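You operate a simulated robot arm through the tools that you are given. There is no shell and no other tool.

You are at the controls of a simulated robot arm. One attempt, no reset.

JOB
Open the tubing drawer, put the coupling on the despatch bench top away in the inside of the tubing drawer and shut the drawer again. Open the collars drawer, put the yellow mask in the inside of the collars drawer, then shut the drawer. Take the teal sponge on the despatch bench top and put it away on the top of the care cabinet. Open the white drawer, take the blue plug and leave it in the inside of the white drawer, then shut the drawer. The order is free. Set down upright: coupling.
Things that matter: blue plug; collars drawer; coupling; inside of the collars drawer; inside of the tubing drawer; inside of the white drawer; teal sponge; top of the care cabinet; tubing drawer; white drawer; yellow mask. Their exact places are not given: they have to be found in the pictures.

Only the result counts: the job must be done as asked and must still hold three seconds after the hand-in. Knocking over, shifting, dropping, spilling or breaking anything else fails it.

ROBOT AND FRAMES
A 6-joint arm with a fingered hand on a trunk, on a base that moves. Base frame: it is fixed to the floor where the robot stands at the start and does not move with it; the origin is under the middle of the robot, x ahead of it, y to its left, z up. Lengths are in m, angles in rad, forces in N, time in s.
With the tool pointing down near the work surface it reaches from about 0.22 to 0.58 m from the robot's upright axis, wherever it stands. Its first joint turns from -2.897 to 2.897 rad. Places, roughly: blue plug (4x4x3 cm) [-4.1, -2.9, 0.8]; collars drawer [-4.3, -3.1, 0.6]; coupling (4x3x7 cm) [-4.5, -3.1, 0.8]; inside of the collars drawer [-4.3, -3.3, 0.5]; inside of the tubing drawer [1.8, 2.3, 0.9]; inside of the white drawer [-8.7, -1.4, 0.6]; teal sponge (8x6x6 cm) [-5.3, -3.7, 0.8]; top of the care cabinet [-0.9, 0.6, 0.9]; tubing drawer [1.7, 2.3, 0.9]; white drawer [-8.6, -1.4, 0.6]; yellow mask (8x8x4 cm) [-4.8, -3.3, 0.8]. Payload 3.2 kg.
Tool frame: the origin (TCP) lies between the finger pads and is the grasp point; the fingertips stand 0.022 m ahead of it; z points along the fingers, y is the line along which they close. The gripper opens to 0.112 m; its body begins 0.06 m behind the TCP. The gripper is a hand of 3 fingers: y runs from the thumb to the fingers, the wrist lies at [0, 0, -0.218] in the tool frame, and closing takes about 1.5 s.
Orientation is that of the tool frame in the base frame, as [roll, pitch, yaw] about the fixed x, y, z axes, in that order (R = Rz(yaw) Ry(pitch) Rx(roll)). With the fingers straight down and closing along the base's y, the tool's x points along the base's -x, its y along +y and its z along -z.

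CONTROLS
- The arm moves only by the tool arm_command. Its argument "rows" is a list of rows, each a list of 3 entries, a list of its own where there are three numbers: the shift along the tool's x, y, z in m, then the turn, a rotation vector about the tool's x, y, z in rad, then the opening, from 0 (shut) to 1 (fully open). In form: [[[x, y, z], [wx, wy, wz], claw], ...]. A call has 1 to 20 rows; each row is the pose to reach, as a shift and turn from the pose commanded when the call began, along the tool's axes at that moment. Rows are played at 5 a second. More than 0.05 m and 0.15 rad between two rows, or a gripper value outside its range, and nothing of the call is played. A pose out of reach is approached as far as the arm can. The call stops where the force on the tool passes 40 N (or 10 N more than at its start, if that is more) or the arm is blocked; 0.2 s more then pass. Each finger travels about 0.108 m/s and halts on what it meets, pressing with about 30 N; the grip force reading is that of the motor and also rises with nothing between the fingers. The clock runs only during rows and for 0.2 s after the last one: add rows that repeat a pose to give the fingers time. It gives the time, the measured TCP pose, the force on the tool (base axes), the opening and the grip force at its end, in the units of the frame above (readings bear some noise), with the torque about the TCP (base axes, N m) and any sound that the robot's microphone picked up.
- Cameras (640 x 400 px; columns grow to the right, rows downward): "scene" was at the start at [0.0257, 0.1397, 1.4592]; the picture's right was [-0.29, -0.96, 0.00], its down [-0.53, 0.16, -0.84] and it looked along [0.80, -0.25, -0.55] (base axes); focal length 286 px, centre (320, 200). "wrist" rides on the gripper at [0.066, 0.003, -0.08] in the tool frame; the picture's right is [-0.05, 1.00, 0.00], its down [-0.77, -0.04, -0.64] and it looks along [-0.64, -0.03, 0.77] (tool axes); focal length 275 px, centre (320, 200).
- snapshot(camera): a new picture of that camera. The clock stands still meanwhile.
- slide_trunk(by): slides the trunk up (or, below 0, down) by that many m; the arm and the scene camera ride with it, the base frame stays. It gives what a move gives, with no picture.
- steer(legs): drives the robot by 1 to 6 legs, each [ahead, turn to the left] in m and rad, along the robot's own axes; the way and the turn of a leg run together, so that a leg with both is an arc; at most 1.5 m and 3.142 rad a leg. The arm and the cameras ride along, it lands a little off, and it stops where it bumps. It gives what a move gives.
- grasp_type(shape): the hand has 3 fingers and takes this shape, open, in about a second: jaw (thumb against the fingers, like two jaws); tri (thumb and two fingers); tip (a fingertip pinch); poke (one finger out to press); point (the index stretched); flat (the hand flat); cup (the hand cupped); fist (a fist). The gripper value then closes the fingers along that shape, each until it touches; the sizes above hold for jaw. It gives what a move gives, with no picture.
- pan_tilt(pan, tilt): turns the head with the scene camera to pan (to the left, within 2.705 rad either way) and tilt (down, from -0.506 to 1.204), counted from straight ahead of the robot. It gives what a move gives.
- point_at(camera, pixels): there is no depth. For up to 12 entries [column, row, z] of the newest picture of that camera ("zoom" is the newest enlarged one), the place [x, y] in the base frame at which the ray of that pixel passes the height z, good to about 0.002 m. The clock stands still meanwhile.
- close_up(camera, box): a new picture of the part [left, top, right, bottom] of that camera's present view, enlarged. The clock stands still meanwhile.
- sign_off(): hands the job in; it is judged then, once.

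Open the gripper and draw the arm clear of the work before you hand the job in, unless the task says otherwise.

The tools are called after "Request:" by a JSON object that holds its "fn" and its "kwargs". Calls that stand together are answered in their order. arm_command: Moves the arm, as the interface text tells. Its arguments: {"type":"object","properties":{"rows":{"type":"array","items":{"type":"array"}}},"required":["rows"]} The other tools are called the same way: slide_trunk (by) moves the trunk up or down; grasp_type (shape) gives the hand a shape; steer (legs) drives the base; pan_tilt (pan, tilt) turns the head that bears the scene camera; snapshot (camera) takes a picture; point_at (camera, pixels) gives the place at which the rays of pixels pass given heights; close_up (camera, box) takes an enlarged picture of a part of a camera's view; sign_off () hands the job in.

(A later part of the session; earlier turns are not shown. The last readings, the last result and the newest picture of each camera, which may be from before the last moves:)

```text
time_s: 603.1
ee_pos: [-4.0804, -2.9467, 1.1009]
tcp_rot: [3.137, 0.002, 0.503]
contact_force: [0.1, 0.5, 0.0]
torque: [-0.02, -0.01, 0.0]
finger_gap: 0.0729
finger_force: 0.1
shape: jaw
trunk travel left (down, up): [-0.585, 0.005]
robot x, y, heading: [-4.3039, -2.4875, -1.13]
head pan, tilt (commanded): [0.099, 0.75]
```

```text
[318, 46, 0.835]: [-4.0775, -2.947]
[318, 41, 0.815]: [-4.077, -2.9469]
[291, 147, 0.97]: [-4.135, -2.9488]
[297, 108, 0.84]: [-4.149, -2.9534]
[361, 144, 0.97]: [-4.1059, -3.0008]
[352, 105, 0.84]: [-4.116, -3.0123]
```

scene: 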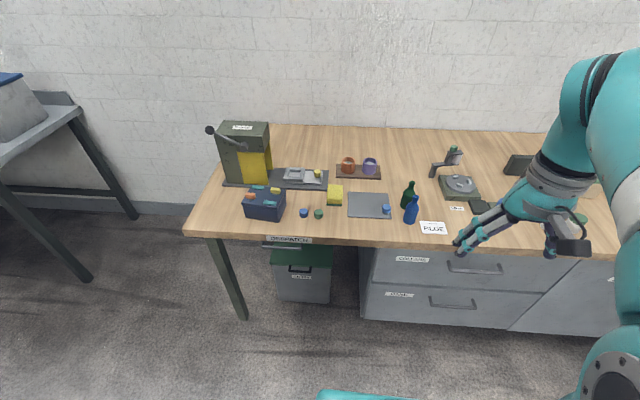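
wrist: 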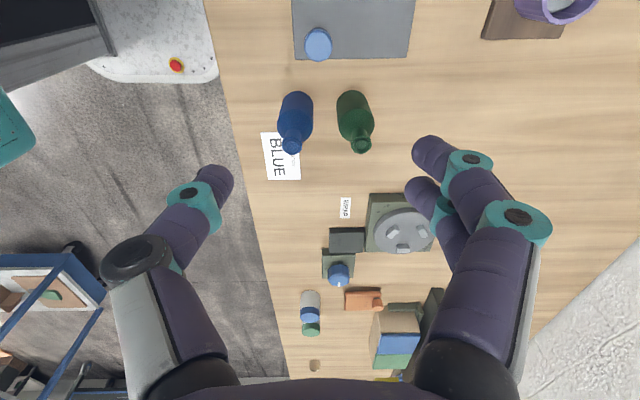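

I check the bottles' nearest edges relative to the hand's free side.

Request:
{"fn": "close_up", "kwargs": {"camera": "wrist", "box": [240, 10, 420, 180]}}

Request:
{"fn": "point_at", "kwargs": {"camera": "wrist", "pixels": [[298, 92, 0.8], [298, 95, 0.85], [350, 91, 0.8], [350, 94, 0.85], [279, 110, 0.83], [313, 110, 0.83]]}}

```text
2.35 times, centred on (330, 95) of wrist
```

zoom: 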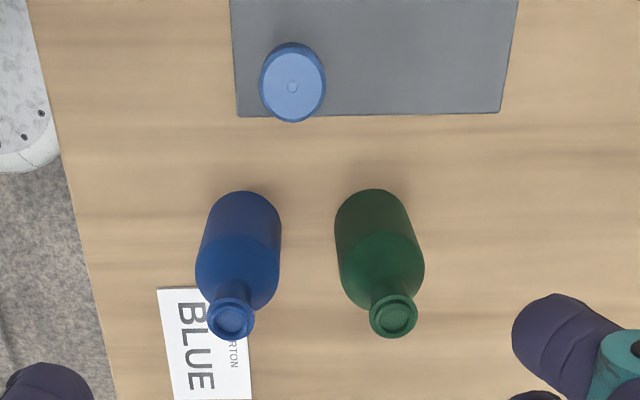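

```text
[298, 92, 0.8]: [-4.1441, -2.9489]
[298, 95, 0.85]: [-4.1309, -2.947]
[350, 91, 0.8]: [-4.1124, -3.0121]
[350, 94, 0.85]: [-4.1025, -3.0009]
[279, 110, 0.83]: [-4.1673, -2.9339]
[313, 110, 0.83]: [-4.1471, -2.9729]
```

Both bottle edges are ≥5.5 cm away on the hand's slim side. I descend to z≈0.87 and check.

Request:
{"fn": "arm_command", "kwargs": {"rows": [[[0, 0, 0.04], [0, 0, 0], 0.65], [[0, 0, 0.08], [0, 0, 0], 0.65], [[0, 0, 0.12], [0, 0, 0], 0.65], [[0, 0, 0.16], [0, 0, 0], 0.65], [[0, 0, 0.2], [0, 0, 0], 0.65], [[0, 0, 0.225], [0, 0, 0], 0.65]]}}

Request:
{"fn": "snapshot", "kwargs": {"camera": "wrist"}}

```text
time_s: 604.5
ee_pos: [-4.0775, -2.9514, 0.8742]
tcp_rot: [3.136, 0.001, 0.504]
contact_force: [-0.2, -0.1, 1.0]
torque: [0.0, -0.03, 0.0]
finger_gap: 0.0729
finger_force: 0.0
shape: jaw
trunk travel left (down, up): [-0.585, 0.005]
robot x, y, heading: [-4.3024, -2.4832, -1.128]
head pan, tilt (commanded): [0.099, 0.75]
```

```text
taken
```

wrist: 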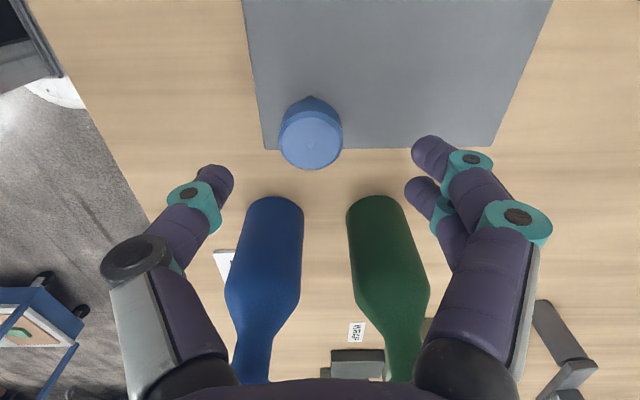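

Well placed: plug top at (311,142) lines up with the hand's axis. I descend to z≈0.83 and close gradually.

Request:
{"fn": "arm_command", "kwargs": {"rows": [[[0, -0.002, 0.02], [0, 0, 0], 0.6], [[0, -0.002, 0.035], [0, 0, 0], 0.6], [[0, -0.002, 0.043], [0, 0, 0], 0.6], [[0, -0.002, 0.043], [0, 0, 0], 0.5], [[0, -0.002, 0.043], [0, 0, 0], 0.4], [[0, -0.002, 0.043], [0, 0, 0], 0.3], [[0, -0.002, 0.043], [0, 0, 0], 0.2], [[0, -0.002, 0.043], [0, 0, 0], 0.15], [[0, -0.002, 0.043], [0, 0, 0], 0.15]]}}

Request:
{"fn": "snapshot", "kwargs": {"camera": "wrist"}}

```text
time_s: 606.5
ee_pos: [-4.0799, -2.9495, 0.8309]
tcp_rot: [3.138, 0.003, 0.504]
contact_force: [-0.7, 0.1, 0.1]
torque: [-0.03, 0.03, 0.03]
finger_gap: 0.0218
finger_force: 30.6
shape: jaw
trunk travel left (down, up): [-0.585, 0.005]
robot x, y, heading: [-4.3053, -2.4885, -1.134]
head pan, tilt (commanded): [0.099, 0.75]
```

```text
taken
```

wrist: 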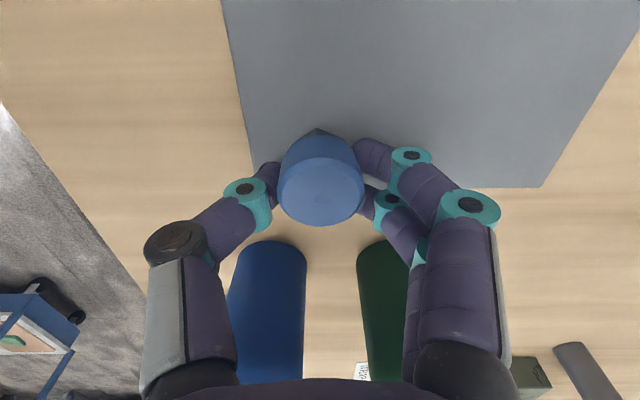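

The plug is gripped by thumb and both fingers. I lift straight up and check.

Request:
{"fn": "arm_command", "kwargs": {"rows": [[[0, 0, -0.02], [0, 0, 0], 0.1], [[0, 0, -0.05], [0, 0, 0], 0.1], [[0, 0, -0.09], [0, 0, 0], 0.1], [[0, 0, -0.13], [0, 0, 0], 0.1], [[0, 0, -0.17], [0, 0, 0], 0.1], [[0, 0, -0.21], [0, 0, 0], 0.1], [[0, 0, -0.24], [0, 0, 0], 0.1]]}}

Request:
{"fn": "snapshot", "kwargs": {"camera": "wrist"}}

Request:
{"fn": "snapshot", "kwargs": {"camera": "scene"}}

```text
time_s: 608.1
ee_pos: [-4.08, -2.9453, 1.0719]
tcp_rot: [3.136, 0.003, 0.503]
contact_force: [0.5, -0.5, -0.1]
torque: [-0.03, 0.03, 0.03]
finger_gap: 0.0218
finger_force: 30.4
shape: jaw
trunk travel left (down, up): [-0.585, 0.005]
robot x, y, heading: [-4.3044, -2.487, -1.128]
head pan, tilt (commanded): [0.099, 0.75]
```

```text
taken
```

wrist: 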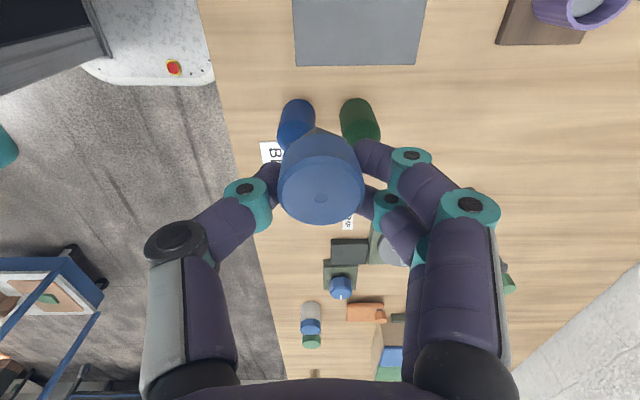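

```text
taken
```

scene: 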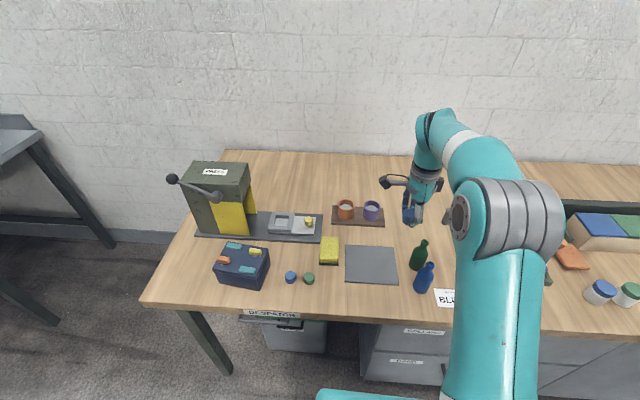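

Plug secured. I retract toward the robot, higher, turning the hand back to neutral.

Request:
{"fn": "arm_command", "kwargs": {"rows": [[[0.001, -0.015, -0.02], [0, 0, -0.1], 0.1], [[0.002, -0.03, -0.04], [0, 0, -0.23], 0.1], [[0.003, -0.045, -0.05], [0, 0, -0.36], 0.1], [[0.004, -0.06, -0.06], [0, 0, -0.49], 0.1], [[0.005, -0.075, -0.06], [0, 0, -0.62], 0.1], [[0.006, -0.09, -0.06], [0, 0, -0.75], 0.1], [[0.007, -0.105, -0.06], [0, 0, -0.88], 0.1], [[0.008, -0.12, -0.06], [0, 0, -1.01], 0.1], [[0.009, -0.135, -0.06], [0, 0, -1.14], 0.1], [[0.01, -0.15, -0.06], [0, 0, -1.27], 0.1], [[0.01, -0.16, -0.06], [0, 0, -1.4], 0.1], [[0.01, -0.16, -0.06], [0, 0, -1.5], 0.1]]}}

Request:
{"fn": "steer", "kwargs": {"legs": [[-0.27, 0], [0, -1.54], [1.2, 0], [0.95, 0]]}}

```text
time_s: 610.7
ee_pos: [-4.1479, -2.8001, 1.1304]
tcp_rot: [-3.14, 0.007, 2.008]
contact_force: [0.4, 0.3, 0.2]
torque: [-0.02, -0.01, -0.01]
finger_gap: 0.0218
finger_force: 30.1
shape: jaw
trunk travel left (down, up): [-0.585, 0.005]
robot x, y, heading: [-4.3052, -2.4835, -1.129]
head pan, tilt (commanded): [0.099, 0.75]
```

```text
time_s: 626.6
ee_pos: [-6.6585, -3.3343, 1.1306]
tcp_rot: [-3.14, 0.006, 0.447]
contact_force: [0.4, 0.0, -0.6]
torque: [0.01, -0.04, -0.03]
finger_gap: 0.0217
finger_force: 29.9
shape: jaw
trunk travel left (down, up): [-0.585, 0.005]
robot x, y, heading: [-6.3475, -3.174, -2.687]
head pan, tilt (commanded): [0.099, 0.75]
```

At room (-7.10,0.04). I turn north past the trolley and then face the desk.

Request:
{"fn": "steer", "kwargs": {"legs": [[0.07, 0], [0, -1.54], [1.5, 0], [1.0, 0], [0, 1.54]]}}

Request:
{"fn": "pan_tilt", "kwargs": {"pan": 0.0, "tilt": 0.7}}

Request:
{"fn": "snapshot", "kwargs": {"camera": "scene"}}

```text
time_s: 646.9
ee_pos: [-7.9123, -1.1757, 1.1326]
tcp_rot: [-3.139, 0.005, 0.441]
contact_force: [0.1, 0.0, -0.4]
torque: [-0.02, 0.0, 0.02]
finger_gap: 0.0217
finger_force: 29.7
shape: jaw
trunk travel left (down, up): [-0.585, 0.005]
robot x, y, heading: [-7.5954, -1.0139, -2.695]
head pan, tilt (commanded): [0.099, 0.75]
```

```text
time_s: 647.6
ee_pos: [-7.9118, -1.1756, 1.1321]
tcp_rot: [-3.14, 0.007, 0.44]
contact_force: [0.6, -0.8, 0.0]
torque: [-0.02, 0.01, -0.01]
finger_gap: 0.0217
finger_force: 29.7
shape: jaw
trunk travel left (down, up): [-0.585, 0.005]
robot x, y, heading: [-7.5976, -1.0195, -2.694]
head pan, tilt (commanded): [0.0, 0.7]
```

```text
taken
```

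scene: 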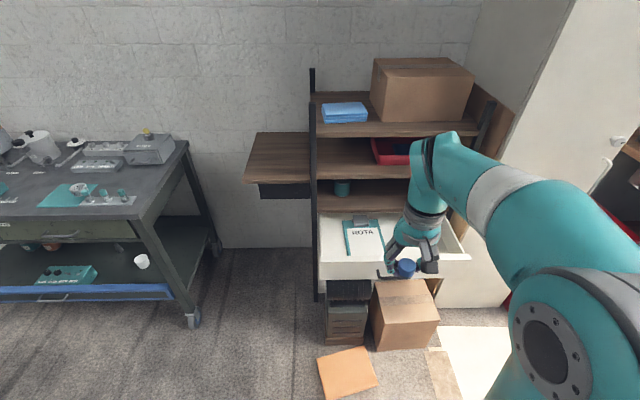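

To keep the hand vertical over the drawer's free right side I shift the base 0.2 m north.

Request:
{"fn": "steer", "kwargs": {"legs": [[0, -1.54], [0.2, 0], [0, 1.56]]}}

Request:
{"fn": "snapshot", "kwargs": {"camera": "scene"}}

```text
time_s: 656.7
ee_pos: [-8.0039, -0.9955, 1.1308]
tcp_rot: [-3.14, 0.007, 0.442]
contact_force: [-0.1, 0.0, -1.6]
torque: [0.0, 0.0, -0.01]
finger_gap: 0.0213
finger_force: 29.8
shape: jaw
trunk travel left (down, up): [-0.585, 0.005]
robot x, y, heading: [-7.6861, -0.8388, -2.689]
head pan, tilt (commanded): [0.0, 0.7]
```

```text
taken
```

scene: 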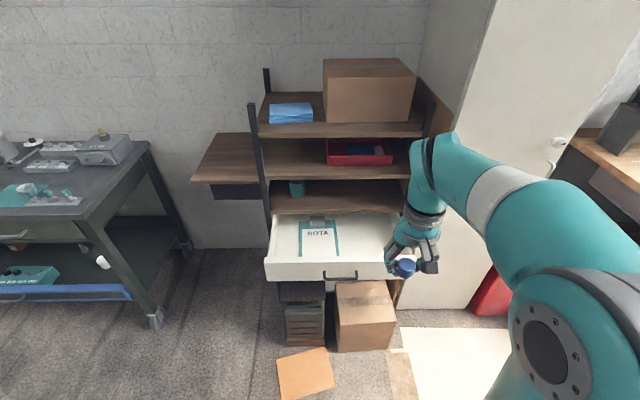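

Now the drawer's free part is straight ahead. I zoom to measure its inner edges.

Request:
{"fn": "close_up", "kwargs": {"camera": "scene", "box": [255, 190, 415, 290]}}

Request:
{"fn": "point_at", "kwargs": {"camera": "zoom", "pixels": [[60, 262, 0.69], [560, 262, 0.69], [90, 235, 0.62], [500, 235, 0.62], [420, 200, 0.62], [320, 210, 0.62]]}}

```text
4.00 times, centred on (335, 240) of scene
```

zoom: 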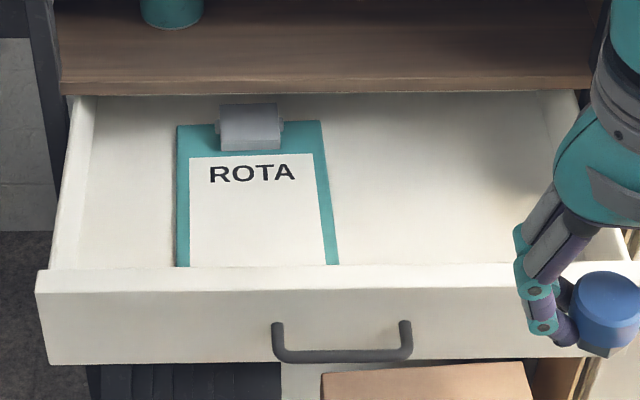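

```text
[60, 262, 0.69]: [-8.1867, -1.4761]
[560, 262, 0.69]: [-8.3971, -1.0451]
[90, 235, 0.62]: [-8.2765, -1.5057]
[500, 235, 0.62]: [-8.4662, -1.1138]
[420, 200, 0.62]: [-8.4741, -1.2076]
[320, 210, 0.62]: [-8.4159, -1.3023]
```

Free floor is right of the clipboard: target room (-8.01,2.77). I drive 0.2 m ahead, lower the trunk 0.2 m and reach over.

Request:
{"fn": "steer", "kwargs": {"legs": [[0.2, 0]]}}

Request:
{"fn": "slide_trunk", "kwargs": {"by": -0.2}}

Request:
{"fn": "arm_command", "kwargs": {"rows": [[[0, -0.005, 0.03], [0, 0, 0], 0.1], [[-0.03, -0.01, 0.06], [0, 0, 0], 0.1], [[-0.065, -0.015, 0.09], [0, 0, 0], 0.1], [[-0.1, -0.02, 0.1], [0, 0, 0], 0.1], [[-0.14, -0.025, 0.11], [0, 0, 0], 0.1], [[-0.18, -0.03, 0.12], [0, 0, 0], 0.1]]}}

Request:
{"fn": "snapshot", "kwargs": {"camera": "wrist"}}

Request:
{"fn": "snapshot", "kwargs": {"camera": "scene"}}

```text
time_s: 658.3
ee_pos: [-8.1869, -1.086, 1.1305]
tcp_rot: [-3.14, 0.006, 0.446]
contact_force: [0.3, -0.7, -0.3]
torque: [0.05, 0.0, -0.02]
finger_gap: 0.0218
finger_force: 29.7
shape: jaw
trunk travel left (down, up): [-0.585, 0.005]
robot x, y, heading: [-7.8687, -0.9251, -2.688]
head pan, tilt (commanded): [0.0, 0.7]
```

```text
time_s: 660.5
ee_pos: [-8.1854, -1.0846, 0.9309]
tcp_rot: [-3.14, 0.006, 0.446]
contact_force: [0.4, -0.1, -0.5]
torque: [-0.01, -0.01, 0.0]
finger_gap: 0.0218
finger_force: 30.4
shape: jaw
trunk travel left (down, up): [-0.385, 0.205]
robot x, y, heading: [-7.8715, -0.9246, -2.69]
head pan, tilt (commanded): [0.0, 0.7]
```

```text
time_s: 661.9
ee_pos: [-8.3636, -1.1392, 0.8168]
tcp_rot: [-3.14, 0.006, 0.446]
contact_force: [-0.3, -0.8, 0.1]
torque: [0.02, -0.01, 0.02]
finger_gap: 0.0213
finger_force: 30.8
shape: jaw
trunk travel left (down, up): [-0.385, 0.205]
robot x, y, heading: [-7.8756, -0.9279, -2.687]
head pan, tilt (commanded): [0.0, 0.7]
```

```text
taken
```

wrist: 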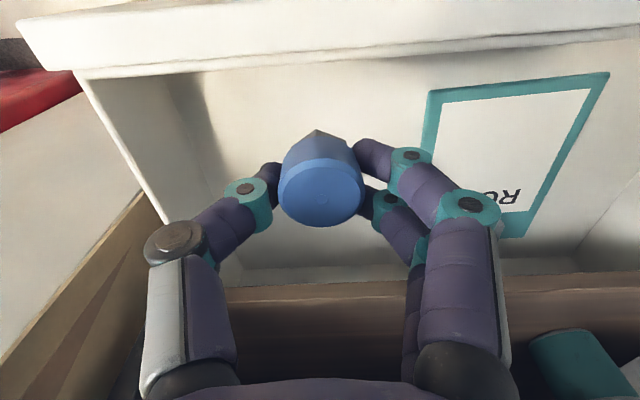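

```text
taken
```

scene: 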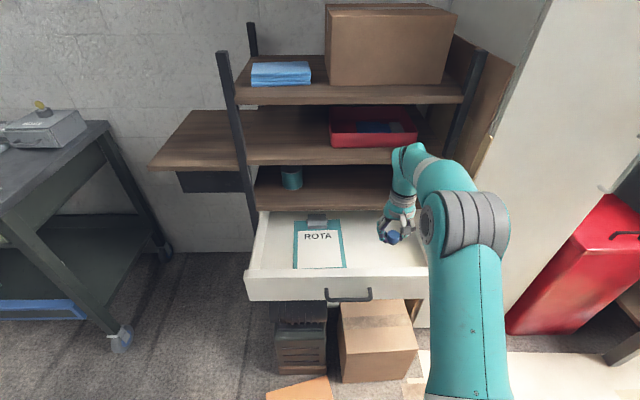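

The hand is above the front wall; I move 5 cm further in and lower to z≈0.67.

Request:
{"fn": "arm_command", "kwargs": {"rows": [[[-0.025, 0, 0.01], [0, 0, 0], 0.1], [[-0.05, 0, 0.02], [0, 0, 0], 0.1], [[-0.05, 0, 0.05], [0, 0, 0], 0.1], [[-0.05, 0, 0.08], [0, 0, 0], 0.1], [[-0.05, 0, 0.11], [0, 0, 0], 0.1], [[-0.05, 0, 0.135], [0, 0, 0], 0.1]]}}

Request:
{"fn": "snapshot", "kwargs": {"camera": "wrist"}}

Request:
{"fn": "snapshot", "kwargs": {"camera": "scene"}}

```text
time_s: 663.3
ee_pos: [-8.4088, -1.159, 0.6796]
tcp_rot: [-3.14, 0.007, 0.447]
contact_force: [0.6, 0.0, -0.1]
torque: [-0.03, 0.01, 0.0]
finger_gap: 0.0216
finger_force: 30.4
shape: jaw
trunk travel left (down, up): [-0.385, 0.205]
robot x, y, heading: [-7.8685, -0.9236, -2.687]
head pan, tilt (commanded): [0.0, 0.7]
```

```text
taken
```

wrist: 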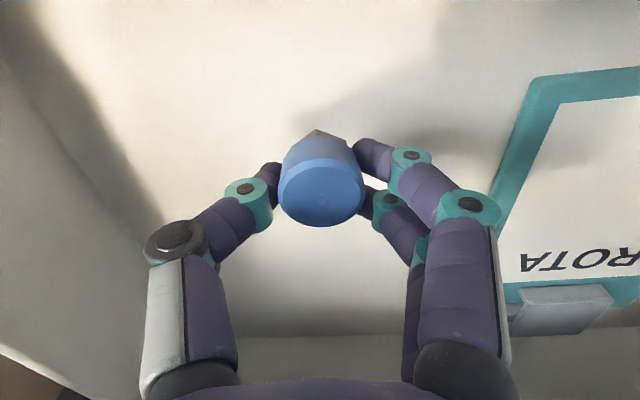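

```text
taken
```

scene: 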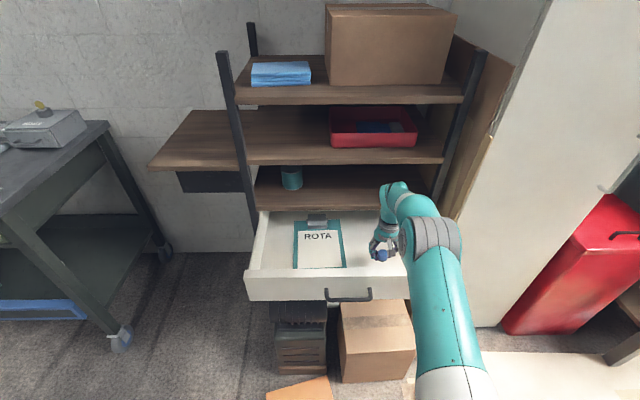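

Inside the drawer, clear of the clipboard. I lower in 6 mm steps until it touches.

Request:
{"fn": "arm_command", "kwargs": {"rows": [[[0, 0, 0.008], [0, 0, 0], 0.1], [[0, 0, 0.016], [0, 0, 0], 0.1], [[0, 0, 0.022], [0, 0, 0], 0.1], [[0, 0, 0.028], [0, 0, 0], 0.1], [[0, 0, 0.034], [0, 0, 0], 0.1], [[0, 0, 0.04], [0, 0, 0], 0.1]]}}

```text
time_s: 664.7
ee_pos: [-8.4081, -1.1595, 0.6392]
tcp_rot: [-3.138, 0.007, 0.447]
contact_force: [0.7, -0.4, 11.1]
torque: [-0.06, -0.06, 0.01]
finger_gap: 0.0217
finger_force: 30.0
shape: jaw
trunk travel left (down, up): [-0.385, 0.205]
robot x, y, heading: [-7.8741, -0.9276, -2.683]
head pan, tilt (commanded): [0.0, 0.7]
```

Contact with the drawer floor (11 N). I open the fingers and rise.

Request:
{"fn": "arm_command", "kwargs": {"rows": [[[0, 0, -0.001], [0, 0, 0], 0.2], [[0, 0, -0.001], [0, 0, 0], 0.3], [[0, 0, -0.001], [0, 0, 0], 0.4], [[0, 0, -0.001], [0, 0, 0], 0.5], [[0, 0, -0.001], [0, 0, 0], 0.6], [[0, 0, -0.001], [0, 0, 0], 0.6], [[0, 0, -0.001], [0, 0, 0], 0.6], [[0, 0, -0.03], [0, 0, 0], 0.6], [[0, 0, -0.07], [0, 0, 0], 0.6], [[0, 0, -0.11], [0, 0, 0], 0.6], [[0, 0, -0.15], [0, 0, 0], 0.6]]}}

Request:
{"fn": "snapshot", "kwargs": {"camera": "wrist"}}

```text
time_s: 667.1
ee_pos: [-8.4077, -1.1589, 0.7884]
tcp_rot: [-3.14, 0.006, 0.447]
contact_force: [-0.4, -0.6, -0.2]
torque: [0.01, 0.03, -0.02]
finger_gap: 0.0666
finger_force: 0.2
shape: jaw
trunk travel left (down, up): [-0.385, 0.205]
robot x, y, heading: [-7.8702, -0.9277, -2.684]
head pan, tilt (commanded): [0.0, 0.7]
```

```text
taken
```

wrist: 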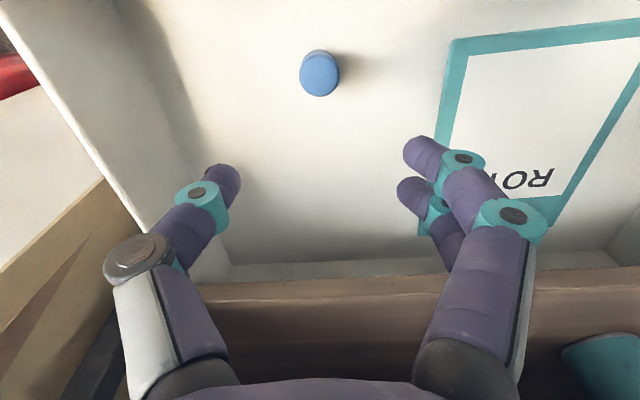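

The plug sits in the drawer right of the clipboard. I back off and set the arm for pushing the drawer shut.

Request:
{"fn": "steer", "kwargs": {"legs": [[-0.3, 0]]}}

Request:
{"fn": "arm_command", "kwargs": {"rows": [[[0.03, -0.005, -0.03], [0, 0, 0], 0.6], [[0.06, -0.01, -0.06], [0, 0, 0], 0.6], [[0.09, -0.015, -0.09], [0, 0, 0], 0.6], [[0.12, -0.02, -0.12], [0, 0, 0], 0.6], [[0.15, -0.03, -0.15], [0, 0, 0], 0.6], [[0.18, -0.035, -0.18], [0, 0, 0], 0.6], [[0.21, -0.04, -0.21], [0, 0, 0], 0.6]]}}

Request:
{"fn": "snapshot", "kwargs": {"camera": "scene"}}

```text
time_s: 669.1
ee_pos: [-8.1363, -1.0232, 0.788]
tcp_rot: [-3.139, 0.005, 0.443]
contact_force: [0.7, -0.1, -0.3]
torque: [-0.02, 0.01, 0.03]
finger_gap: 0.0664
finger_force: 0.0
shape: jaw
trunk travel left (down, up): [-0.385, 0.205]
robot x, y, heading: [-7.6, -0.7952, -2.693]
head pan, tilt (commanded): [0.0, 0.7]
```

```text
time_s: 670.7
ee_pos: [-7.9629, -0.8965, 0.9972]
tcp_rot: [-3.141, 0.006, 0.442]
contact_force: [-0.3, 1.0, 0.1]
torque: [0.03, 0.01, 0.0]
finger_gap: 0.0667
finger_force: 0.0
shape: jaw
trunk travel left (down, up): [-0.385, 0.205]
robot x, y, heading: [-7.599, -0.7947, -2.69]
head pan, tilt (commanded): [0.0, 0.7]
```

```text
taken
```

scene: 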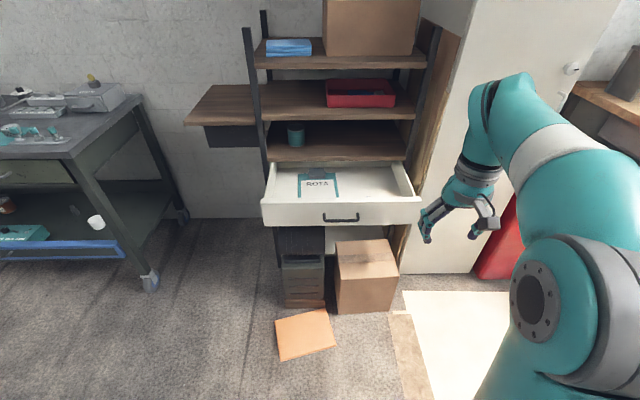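

I check the drawer's inside from here.

Request:
{"fn": "close_up", "kwargs": {"camera": "scene", "box": [250, 150, 430, 240]}}

```text
3.56 times, centred on (340, 195) of scene
```

zoom: 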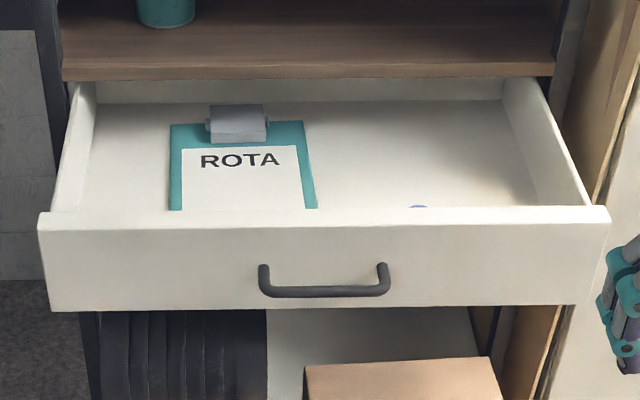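

The plug's top edge is just visible behind the front wall at zoom (418,207). I bring the closed hand horizontal and low.

Request:
{"fn": "arm_command", "kwargs": {"rows": [[[-0.031, 0, -0.0022], [0, -0.1428, 0], 0.5], [[-0.0614, 0, -0.0088], [0, -0.2856, 0], 0.3], [[-0.0906, 0, -0.0197], [0, -0.4284, 0], 0.1], [[-0.1179, 0, -0.0346], [0, -0.5712, 0], 0], [[-0.1428, 0, -0.0533], [0, -0.714, 0], 0], [[-0.1648, 0, -0.0752], [0, -0.8568, 0], 0], [[-0.1834, 0, -0.1001], [0, -0.9996, 0], 0], [[-0.1983, 0, -0.1274], [0, -1.1424, 0], 0], [[-0.2092, 0, -0.1566], [0, -1.2852, 0], 0], [[-0.2158, 0, -0.187], [0, -1.428, 0], 0], [[-0.218, 0, -0.218], [0, -1.5708, 0], 0]]}}

Request:
{"fn": "slide_trunk", "kwargs": {"by": -0.38}}

Request:
{"fn": "snapshot", "kwargs": {"camera": "scene"}}

```text
time_s: 673.1
ee_pos: [-8.164, -0.9958, 1.2335]
tcp_rot: [-2.641, 1.568, 0.94]
contact_force: [0.5, -0.2, 0.0]
torque: [0.0, -0.01, -0.01]
finger_gap: 0.0001
finger_force: 30.0
shape: jaw
out of reach, approached as far as the arm can: row 11
trunk travel left (down, up): [-0.385, 0.205]
robot x, y, heading: [-7.5976, -0.7927, -2.69]
head pan, tilt (commanded): [0.0, 0.7]
```

```text
time_s: 676.8
ee_pos: [-8.1625, -0.9962, 0.8535]
tcp_rot: [-2.963, 1.568, 0.618]
contact_force: [0.8, 0.5, 0.1]
torque: [0.01, -0.02, 0.0]
finger_gap: 0.0
finger_force: 29.9
shape: jaw
trunk travel left (down, up): [-0.005, 0.585]
robot x, y, heading: [-7.5995, -0.794, -2.694]
head pan, tilt (commanded): [0.0, 0.7]
```

```text
taken
```

scene: 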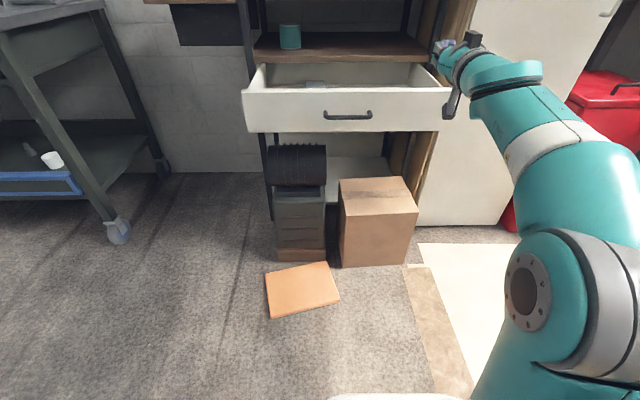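

I lower the closed hand to z≈0.645 and slightly left, right of the handle.

Request:
{"fn": "arm_command", "kwargs": {"rows": [[[0.035, 0.006, 0], [0, 0, 0], 0], [[0.07, 0.012, 0], [0, 0, 0], 0], [[0.105, 0.018, 0], [0, 0, 0], 0], [[0.14, 0.024, 0], [0, 0, 0], 0], [[0.175, 0.03, 0], [0, 0, 0], 0], [[0.208, 0.033, 0], [0, 0, 0], 0], [[0.208, 0.033, 0], [0, 0, 0], 0]]}}

Request:
{"fn": "snapshot", "kwargs": {"camera": "scene"}}

```text
time_s: 678.4
ee_pos: [-8.1481, -1.0258, 0.6436]
tcp_rot: [-2.897, 1.567, 0.683]
contact_force: [-0.4, 0.1, -0.2]
torque: [-0.01, -0.02, 0.01]
finger_gap: 0.0
finger_force: 30.2
shape: jaw
out of reach, approached as far as the arm can: row 1, 2, 3
trunk travel left (down, up): [-0.005, 0.585]
robot x, y, heading: [-7.5992, -0.7923, -2.69]
head pan, tilt (commanded): [0.0, 0.7]
```

```text
taken
```

scene: 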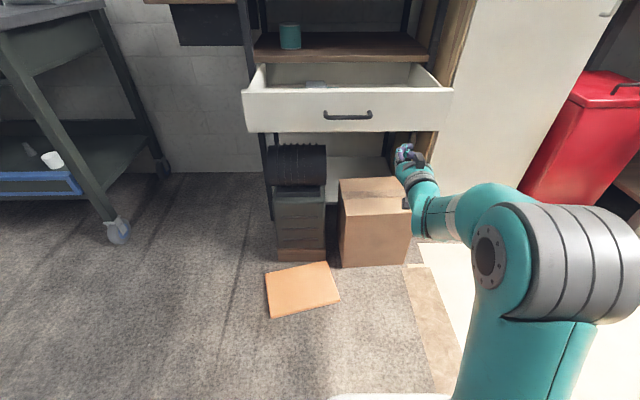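

I check the brown box's top height under the hand's path.

Request:
{"fn": "point_at", "kwargs": {"camera": "scene", "pixels": [[348, 200, 0.3], [348, 200, 0.4], [418, 205, 0.3], [418, 205, 0.4], [345, 267, 0], [415, 262, 0]]}}

```text
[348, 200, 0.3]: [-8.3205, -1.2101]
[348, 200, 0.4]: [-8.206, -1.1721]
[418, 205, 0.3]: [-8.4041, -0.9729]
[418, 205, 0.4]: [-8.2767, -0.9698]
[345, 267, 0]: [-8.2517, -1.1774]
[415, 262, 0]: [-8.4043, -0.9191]
```

The box top is at z≈0.365, well below. I drive ahead 0.17 m to the panel, then 0.1 m pushing.

Request:
{"fn": "steer", "kwargs": {"legs": [[0.17, 0]]}}

Request:
{"fn": "steer", "kwargs": {"legs": [[0.09, 0]]}}

Request:
{"fn": "snapshot", "kwargs": {"camera": "scene"}}

```text
time_s: 679.9
ee_pos: [-8.2968, -1.0998, 0.6435]
tcp_rot: [-2.92, 1.568, 0.665]
contact_force: [0.3, 0.2, -0.4]
torque: [0.01, 0.0, -0.01]
finger_gap: 0.0001
finger_force: 29.9
shape: jaw
trunk travel left (down, up): [-0.005, 0.585]
robot x, y, heading: [-7.7525, -0.8675, -2.684]
head pan, tilt (commanded): [0.0, 0.7]
```

```text
time_s: 680.9
ee_pos: [-8.3744, -1.137, 0.644]
tcp_rot: [-2.928, 1.567, 0.655]
contact_force: [0.2, 0.6, -0.5]
torque: [0.0, 0.02, 0.03]
finger_gap: 0.0
finger_force: 29.9
shape: jaw
trunk travel left (down, up): [-0.005, 0.585]
robot x, y, heading: [-7.824, -0.901, -2.688]
head pan, tilt (commanded): [0.0, 0.7]
```

```text
taken
```

scene: 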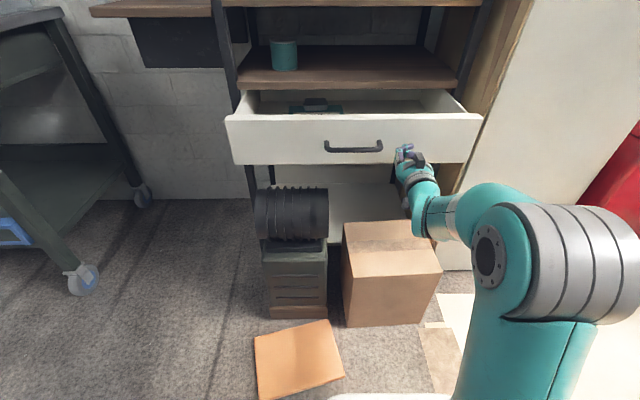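

The drawer is going in (panel near u≈-8.0). I push the rest with the arm, slowly, until it resists.

Request:
{"fn": "arm_command", "kwargs": {"rows": [[[0, 0, 0.013], [0, 0, 0], 0], [[0, 0, 0.026], [0, 0, 0], 0], [[0, 0, 0.039], [0, 0, 0], 0], [[0, 0, 0.052], [0, 0, 0], 0], [[0, 0, 0.065], [0, 0, 0], 0], [[0, 0, 0.078], [0, 0, 0], 0], [[0, 0, 0.091], [0, 0, 0], 0], [[0, 0, 0.104], [0, 0, 0], 0], [[0, 0, 0.117], [0, 0, 0], 0], [[0, 0, 0.13], [0, 0, 0], 0]]}}

Request:
{"fn": "snapshot", "kwargs": {"camera": "scene"}}

```text
time_s: 683.1
ee_pos: [-8.4913, -1.1916, 0.6429]
tcp_rot: [-2.866, 1.566, 0.72]
contact_force: [1.4, 0.7, 0.0]
torque: [0.0, 0.0, -0.03]
finger_gap: 0.0
finger_force: 30.3
shape: jaw
trunk travel left (down, up): [-0.005, 0.585]
robot x, y, heading: [-7.8239, -0.9036, -2.691]
head pan, tilt (commanded): [0.0, 0.7]
```

```text
taken
```

scene: 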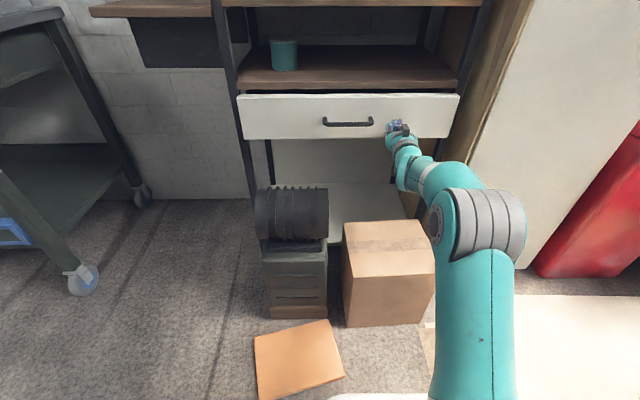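

About 6 cm remain. I push on.

Request:
{"fn": "arm_command", "kwargs": {"rows": [[[0, 0, 0.012], [0, 0, 0], 0], [[0, 0, 0.024], [0, 0, 0], 0], [[0, 0, 0.036], [0, 0, 0], 0], [[0, 0, 0.048], [0, 0, 0], 0], [[0, 0, 0.06], [0, 0, 0], 0], [[0, 0, 0.072], [0, 0, 0], 0], [[0, 0, 0.084], [0, 0, 0], 0]]}}

Request:
{"fn": "snapshot", "kwargs": {"camera": "scene"}}

```text
time_s: 684.3
ee_pos: [-8.5414, -1.2157, 0.6441]
tcp_rot: [-2.923, 1.569, 0.659]
contact_force: [30.9, 11.9, 1.0]
torque: [-0.05, 0.02, -0.18]
finger_gap: 0.0002
finger_force: 30.1
shape: jaw
trunk travel left (down, up): [-0.005, 0.585]
robot x, y, heading: [-7.8282, -0.9039, -2.689]
head pan, tilt (commanded): [0.0, 0.7]
stopped in row 5: the force on the tool passed its limit at 53 N (the readings are from after the stop); the commanded pose is now the measured one
```

```text
taken
```

scene: 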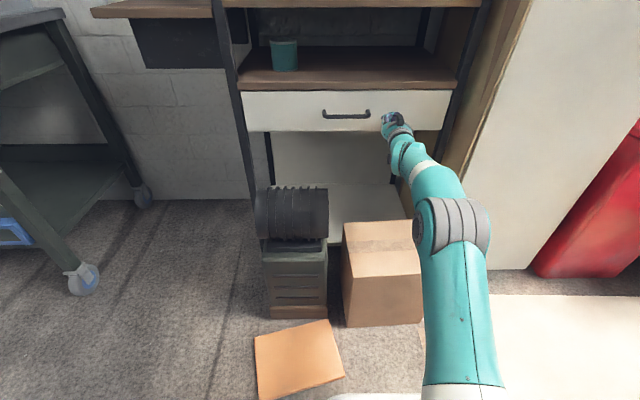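

The white drawer is shut (resists at 50 N, flush under the board). I back off and fold the arm.

Request:
{"fn": "steer", "kwargs": {"legs": [[-0.35, 0]]}}

Request:
{"fn": "close_up", "kwargs": {"camera": "scene", "box": [220, 40, 500, 200]}}

Request:
{"fn": "slide_trunk", "kwargs": {"by": 0.4}}

Request:
{"fn": "arm_command", "kwargs": {"rows": [[[-0.02, -0.005, -0.02], [0, 0, 0], 0], [[-0.04, -0.01, -0.05], [0, 0, 0], 0], [[-0.06, -0.015, -0.08], [0, 0, 0], 0], [[-0.08, -0.02, -0.11], [0, 0, 0], 0], [[-0.1, -0.025, -0.14], [0, 0, 0], 0], [[-0.13, -0.03, -0.17], [0, 0, 0], 0], [[-0.16, -0.03, -0.19], [0, 0, 0], 0]]}}

```text
time_s: 686.6
ee_pos: [-8.2282, -1.0549, 0.6405]
tcp_rot: [-3.099, 1.566, 0.472]
contact_force: [0.5, -0.3, 0.1]
torque: [-0.05, -0.02, 0.0]
finger_gap: 0.0002
finger_force: 30.0
shape: jaw
trunk travel left (down, up): [-0.005, 0.585]
robot x, y, heading: [-7.505, -0.7509, -2.702]
head pan, tilt (commanded): [0.0, 0.7]
```

```text
2.29 times, centred on (360, 120) of scene
```

zoom: 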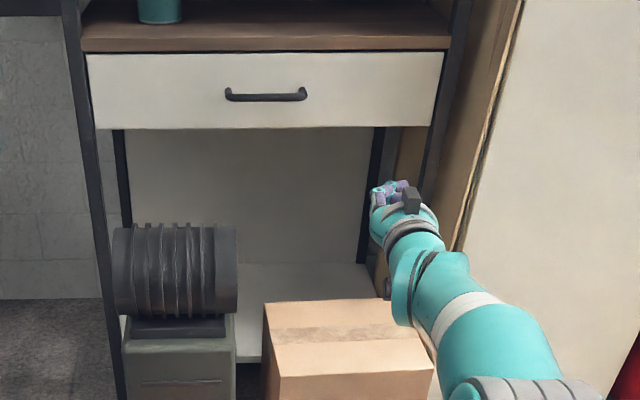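

```text
time_s: 690.5
ee_pos: [-8.2278, -1.0545, 1.0407]
tcp_rot: [-3.088, 1.567, 0.482]
contact_force: [0.4, -0.2, -0.6]
torque: [-0.01, -0.02, 0.01]
finger_gap: 0.0
finger_force: 30.2
shape: jaw
trunk travel left (down, up): [-0.405, 0.185]
robot x, y, heading: [-7.5078, -0.7486, -2.701]
head pan, tilt (commanded): [0.0, 0.7]
```

```text
time_s: 692.0
ee_pos: [-8.0705, -0.9458, 1.2032]
tcp_rot: [3.121, 1.568, 0.411]
contact_force: [0.0, -0.4, -0.4]
torque: [0.02, -0.04, 0.0]
finger_gap: 0.0001
finger_force: 30.0
shape: jaw
trunk travel left (down, up): [-0.405, 0.185]
robot x, y, heading: [-7.5062, -0.7514, -2.7]
head pan, tilt (commanded): [0.0, 0.7]
```

The drawer is shut. I pitch the tool back down and raise the trunk.

Request:
{"fn": "arm_command", "kwargs": {"rows": [[[0.031, 0, -0.0022], [0, 0.1428, 0], 0.2], [[0.0614, 0, -0.0088], [0, 0.2856, 0], 0.4], [[0.0906, 0, -0.0197], [0, 0.4284, 0], 0.6], [[0.1179, 0, -0.0346], [0, 0.5712, 0], 0.8], [[0.1428, 0, -0.0533], [0, 0.714, 0], 1], [[0.1648, 0, -0.0752], [0, 0.8568, 0], 1], [[0.1834, 0, -0.1001], [0, 0.9996, 0], 1], [[0.1983, 0, -0.1274], [0, 1.1424, 0], 1], [[0.2092, 0, -0.1566], [0, 1.2852, 0], 1], [[0.2158, 0, -0.187], [0, 1.428, 0], 1], [[0.218, 0, -0.218], [0, 1.5708, 0], 1]]}}

Request:
{"fn": "slide_trunk", "kwargs": {"by": 0.18}}

Request:
{"fn": "pan_tilt", "kwargs": {"pan": -1.2, "tilt": 0.4}}

Request:
{"fn": "snapshot", "kwargs": {"camera": "scene"}}

Request:
{"fn": "pan_tilt", "kwargs": {"pan": -2.3, "tilt": 0.4}}

Request:
{"fn": "snapshot", "kwargs": {"camera": "scene"}}

```text
time_s: 694.5
ee_pos: [-7.8696, -0.8549, 0.9866]
tcp_rot: [3.141, -0.006, 0.429]
contact_force: [-0.2, -0.1, -0.6]
torque: [0.02, -0.01, -0.03]
finger_gap: 0.1121
finger_force: 0.1
shape: jaw
trunk travel left (down, up): [-0.405, 0.185]
robot x, y, heading: [-7.5094, -0.7457, -2.702]
head pan, tilt (commanded): [0.0, 0.7]
```

```text
time_s: 696.5
ee_pos: [-7.87, -0.8543, 1.1659]
tcp_rot: [3.14, -0.005, 0.43]
contact_force: [-0.3, 1.2, 0.2]
torque: [-0.02, 0.02, -0.02]
finger_gap: 0.1122
finger_force: 0.0
shape: jaw
trunk travel left (down, up): [-0.585, 0.005]
robot x, y, heading: [-7.5051, -0.7552, -2.701]
head pan, tilt (commanded): [0.0, 0.7]
```

```text
time_s: 697.9
ee_pos: [-7.8691, -0.8551, 1.1663]
tcp_rot: [3.141, -0.006, 0.428]
contact_force: [-0.3, 0.3, -0.6]
torque: [-0.05, -0.01, 0.03]
finger_gap: 0.1118
finger_force: 0.0
shape: jaw
trunk travel left (down, up): [-0.585, 0.005]
robot x, y, heading: [-7.5107, -0.751, -2.699]
head pan, tilt (commanded): [-1.201, 0.4]
```

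```text
taken
```

scene: 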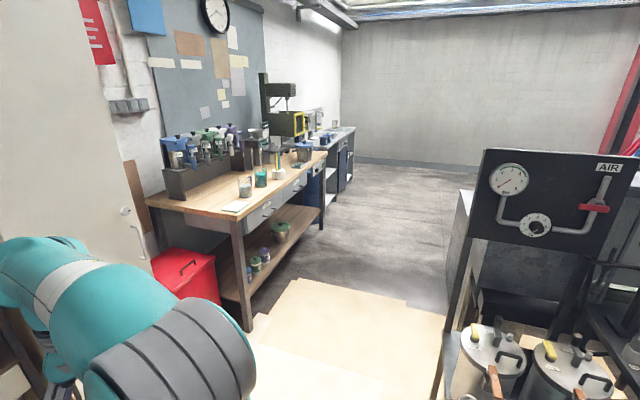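

```text
time_s: 699.2
ee_pos: [-7.87, -0.8546, 1.166]
tcp_rot: [3.141, -0.007, 0.429]
contact_force: [-0.1, -0.5, 0.4]
torque: [0.0, -0.01, 0.01]
finger_gap: 0.112
finger_force: 0.0
shape: jaw
trunk travel left (down, up): [-0.585, 0.005]
robot x, y, heading: [-7.5055, -0.749, -2.704]
head pan, tilt (commanded): [-2.3, 0.4]
```

```text
taken
```

scene: 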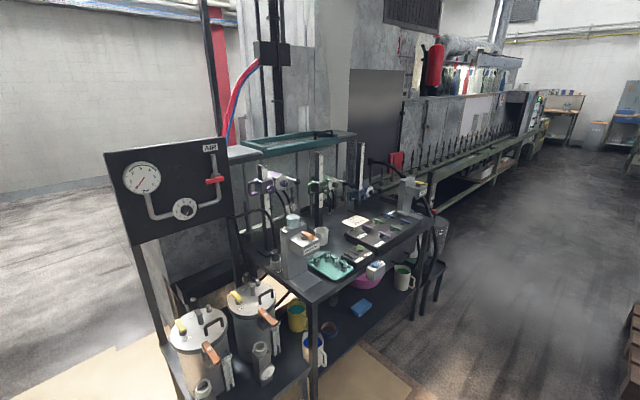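

The white drawer job is done. Now to the sponge: I drive south past the trolley, then east to u≈-6.35.

Request:
{"fn": "steer", "kwargs": {"legs": [[0.12, 0], [0, 1.54], [1.5, 0], [1.15, 0], [0, 1.54], [0.78, 0]]}}

Request:
{"fn": "steer", "kwargs": {"legs": [[0, -1.54]]}}

Request:
{"fn": "pan_tilt", "kwargs": {"pan": 0.1, "tilt": 0.75}}

Request:
{"fn": "snapshot", "kwargs": {"camera": "scene"}}

```text
time_s: 724.0
ee_pos: [-5.5139, -2.7505, 1.1656]
tcp_rot: [-3.141, -0.004, -2.716]
contact_force: [0.8, -0.2, 0.2]
torque: [0.03, 0.01, 0.0]
finger_gap: 0.112
finger_force: 0.1
shape: jaw
trunk travel left (down, up): [-0.585, 0.005]
robot x, y, heading: [-5.877, -2.8498, 0.433]
head pan, tilt (commanded): [-2.3, 0.4]
```

```text
time_s: 728.2
ee_pos: [-5.7615, -3.2116, 1.1651]
tcp_rot: [3.141, -0.006, 2.03]
contact_force: [0.1, -0.8, -0.5]
torque: [-0.02, -0.01, 0.01]
finger_gap: 0.1117
finger_force: 0.2
shape: jaw
trunk travel left (down, up): [-0.585, 0.005]
robot x, y, heading: [-5.8749, -2.8511, -1.101]
head pan, tilt (commanded): [-2.3, 0.4]
```

```text
time_s: 730.4
ee_pos: [-5.7597, -3.2118, 1.1659]
tcp_rot: [3.14, -0.005, 2.029]
contact_force: [0.5, -1.3, 0.6]
torque: [0.05, -0.02, -0.04]
finger_gap: 0.1118
finger_force: 0.0
shape: jaw
trunk travel left (down, up): [-0.585, 0.005]
robot x, y, heading: [-5.8765, -2.8559, -1.103]
head pan, tilt (commanded): [0.099, 0.75]
```

```text
taken
```

scene: 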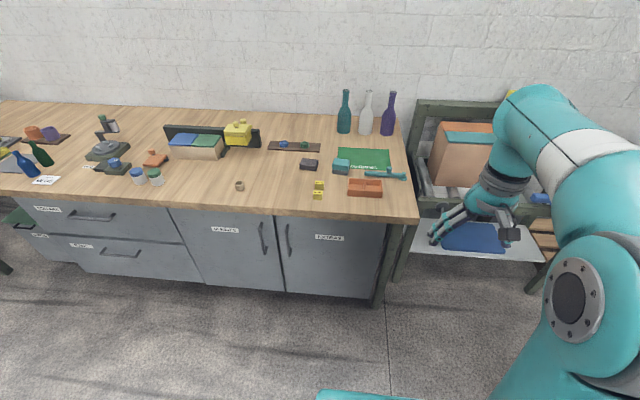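

The sponge (teal, px (341,166)) is ahead-left at the edge of the OUTGOING mat. I zoom and locate it.

Request:
{"fn": "close_up", "kwargs": {"camera": "scene", "box": [290, 130, 430, 210]}}

Request:
{"fn": "point_at", "kwargs": {"camera": "scene", "pixels": [[341, 162, 0.86], [341, 172, 0.8], [309, 166, 0.8], [319, 187, 0.8], [365, 187, 0.8]]}}

```text
4.57 times, centred on (360, 170) of scene
```

zoom: 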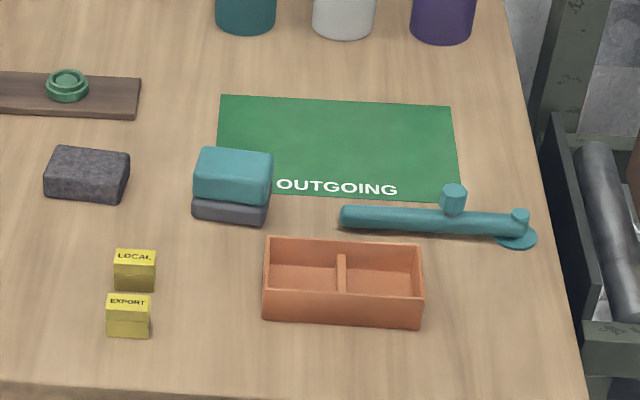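

```text
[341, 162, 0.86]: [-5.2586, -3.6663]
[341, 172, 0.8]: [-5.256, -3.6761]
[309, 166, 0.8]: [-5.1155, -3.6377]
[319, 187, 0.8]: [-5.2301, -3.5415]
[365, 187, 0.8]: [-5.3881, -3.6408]
```

Sponge at (-5.258,-3.670), with the tray and rod just to its right. I shift the base 0.17 m east and drive up to the bench.

Request:
{"fn": "steer", "kwargs": {"legs": [[0, 1.54], [0.16, 0], [0, -1.54], [0.4, 0]]}}

Request:
{"fn": "snapshot", "kwargs": {"camera": "wrist"}}

Request:
{"fn": "snapshot", "kwargs": {"camera": "scene"}}

```text
time_s: 741.4
ee_pos: [-5.4593, -3.5063, 1.1659]
tcp_rot: [-3.141, -0.004, 1.999]
contact_force: [-0.9, -0.7, 0.3]
torque: [0.0, 0.02, -0.03]
finger_gap: 0.1119
finger_force: 0.0
shape: jaw
trunk travel left (down, up): [-0.585, 0.005]
robot x, y, heading: [-5.5603, -3.1406, -1.137]
head pan, tilt (commanded): [0.099, 0.75]
```

```text
taken
```

wrist: 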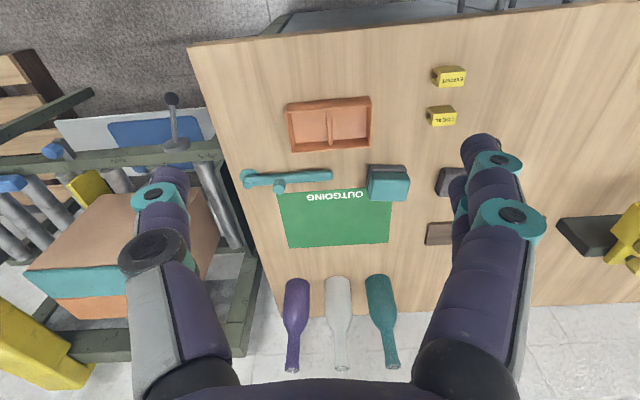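

```text
taken
```

scene: 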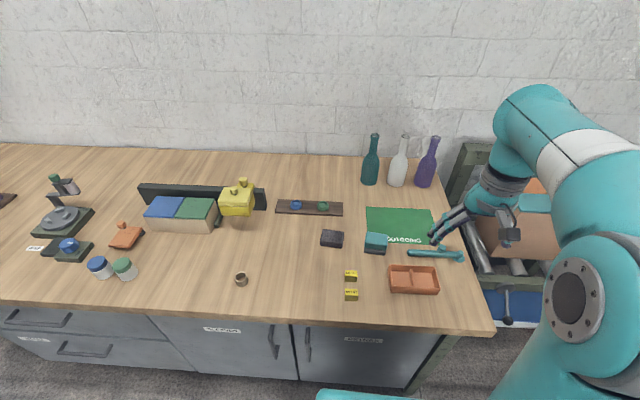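

The sponge is at wrist px (387,182). I zoom to see its orientation and neighbours.

Request:
{"fn": "close_up", "kwargs": {"camera": "wrist", "box": [300, 130, 460, 230]}}

Request:
{"fn": "point_at", "kwargs": {"camera": "zoom", "pixels": [[275, 163, 0.86], [435, 165, 0.86], [430, 270, 0.86], [280, 280, 0.86], [355, 222, 0.86], [130, 190, 0.82], [285, 85, 0.82], [540, 200, 0.84]]}}

```text
4.00 times, centred on (380, 180) of wrist
```

zoom: 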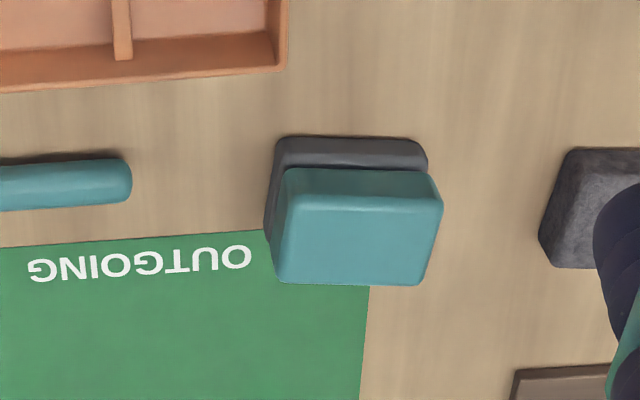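

```text
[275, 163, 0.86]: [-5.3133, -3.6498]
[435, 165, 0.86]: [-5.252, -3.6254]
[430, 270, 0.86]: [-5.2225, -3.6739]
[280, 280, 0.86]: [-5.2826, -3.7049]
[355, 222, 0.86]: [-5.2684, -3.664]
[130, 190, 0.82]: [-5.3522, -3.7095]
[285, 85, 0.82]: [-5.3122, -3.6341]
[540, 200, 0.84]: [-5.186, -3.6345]
```

The short side (6 cm) runs away from me, so I'll grip across it with the hand turned +1.62 rad. The sponge is 0.60 m away, so I drive 0.05 m closer first.

Request:
{"fn": "steer", "kwargs": {"legs": [[0.055, 0]]}}

Request:
{"fn": "arm_command", "kwargs": {"rows": [[[-0.02, 0.01, 0.01], [0, 0, 0.135], 1], [[-0.035, 0.02, 0.02], [0, 0, 0.27], 1], [[-0.05, 0.03, 0.03], [0, 0, 0.405], 1], [[-0.065, 0.04, 0.04], [0, 0, 0.54], 1], [[-0.08, 0.05, 0.05], [0, 0, 0.675], 1], [[-0.095, 0.06, 0.06], [0, 0, 0.81], 1], [[-0.11, 0.07, 0.07], [0, 0, 0.945], 1], [[-0.125, 0.08, 0.08], [0, 0, 1.08], 1], [[-0.135, 0.09, 0.09], [0, 0, 1.215], 1], [[-0.145, 0.1, 0.1], [0, 0, 1.35], 1], [[-0.155, 0.105, 0.1], [0, 0, 1.485], 1], [[-0.165, 0.11, 0.1], [0, 0, 1.62], 1]]}}

Request:
{"fn": "snapshot", "kwargs": {"camera": "wrist"}}

```text
time_s: 742.3
ee_pos: [-5.4342, -3.558, 1.1655]
tcp_rot: [3.141, -0.007, 1.997]
contact_force: [1.3, -0.4, 0.7]
torque: [0.01, 0.02, -0.01]
finger_gap: 0.112
finger_force: 0.1
shape: jaw
trunk travel left (down, up): [-0.585, 0.005]
robot x, y, heading: [-5.5371, -3.1927, -1.138]
head pan, tilt (commanded): [0.099, 0.75]
```

```text
time_s: 744.9
ee_pos: [-5.4107, -3.6293, 0.9741]
tcp_rot: [3.075, -0.077, 0.496]
contact_force: [0.8, 0.5, 0.2]
torque: [0.01, -0.01, 0.0]
finger_gap: 0.1118
finger_force: 0.0
shape: jaw
out of reach, approached as far as the arm can: row 8, 9, 10, 11, 12
trunk travel left (down, up): [-0.585, 0.005]
robot x, y, heading: [-5.5438, -3.194, -1.131]
head pan, tilt (commanded): [0.099, 0.75]
```

```text
taken
```

wrist: 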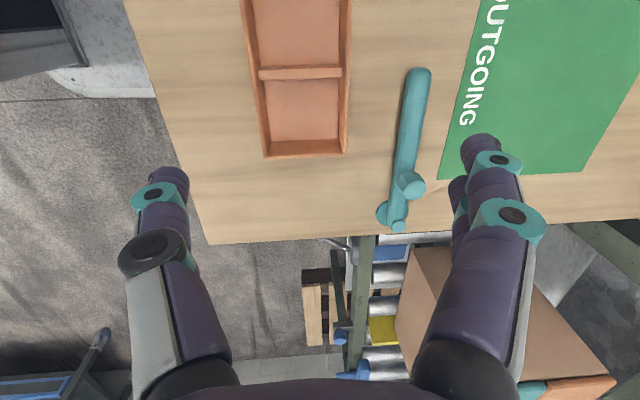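

The wrist hit its limit with that rotation. I rise, rotate back to the neutral direction and use the 8 cm side instead, where there is just enough room.

Request:
{"fn": "arm_command", "kwargs": {"rows": [[[0.003, 0.002, -0.03], [0, 0, 0], 1], [[0.005, 0.004, -0.06], [0, 0, 0], 1], [[0.007, 0.006, -0.09], [0, 0, -0.1], 1], [[0.009, 0.008, -0.12], [0, 0, -0.22], 1], [[0.009, 0.008, -0.14], [0, 0, -0.35], 1], [[0.009, 0.008, -0.15], [0, 0, -0.48], 1], [[0.009, 0.008, -0.15], [0, 0, -0.61], 1], [[0.009, 0.008, -0.15], [0, 0, -0.74], 1], [[0.009, 0.008, -0.15], [0, 0, -0.87], 1], [[0.009, 0.008, -0.15], [0, 0, -1.0], 1], [[0.009, 0.008, -0.15], [0, 0, -1.13], 1], [[0.009, 0.008, -0.15], [0, 0, -1.26], 1], [[0.009, 0.008, -0.15], [0, 0, -1.39], 1], [[0.009, 0.008, -0.15], [0, 0, -1.454], 1]]}}

Request:
{"fn": "snapshot", "kwargs": {"camera": "wrist"}}

```text
time_s: 747.9
ee_pos: [-5.4076, -3.6303, 1.124]
tcp_rot: [3.056, 0.057, 1.948]
contact_force: [-0.3, -0.2, 0.0]
torque: [0.0, -0.02, -0.04]
finger_gap: 0.112
finger_force: 0.0
shape: jaw
out of reach, approached as far as the arm can: row 1, 2, 3
trunk travel left (down, up): [-0.585, 0.005]
robot x, y, heading: [-5.5385, -3.1965, -1.136]
head pan, tilt (commanded): [0.099, 0.75]
```

```text
taken
```

wrist: 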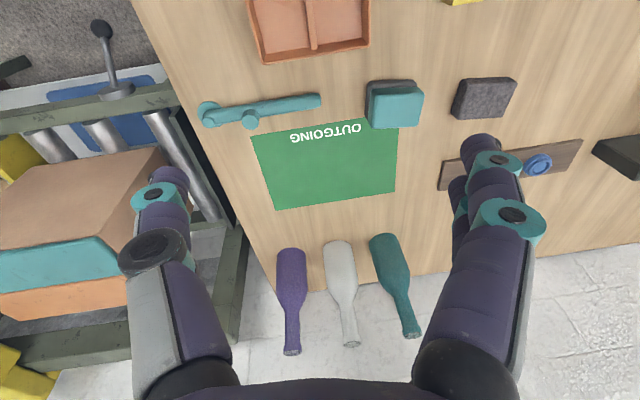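

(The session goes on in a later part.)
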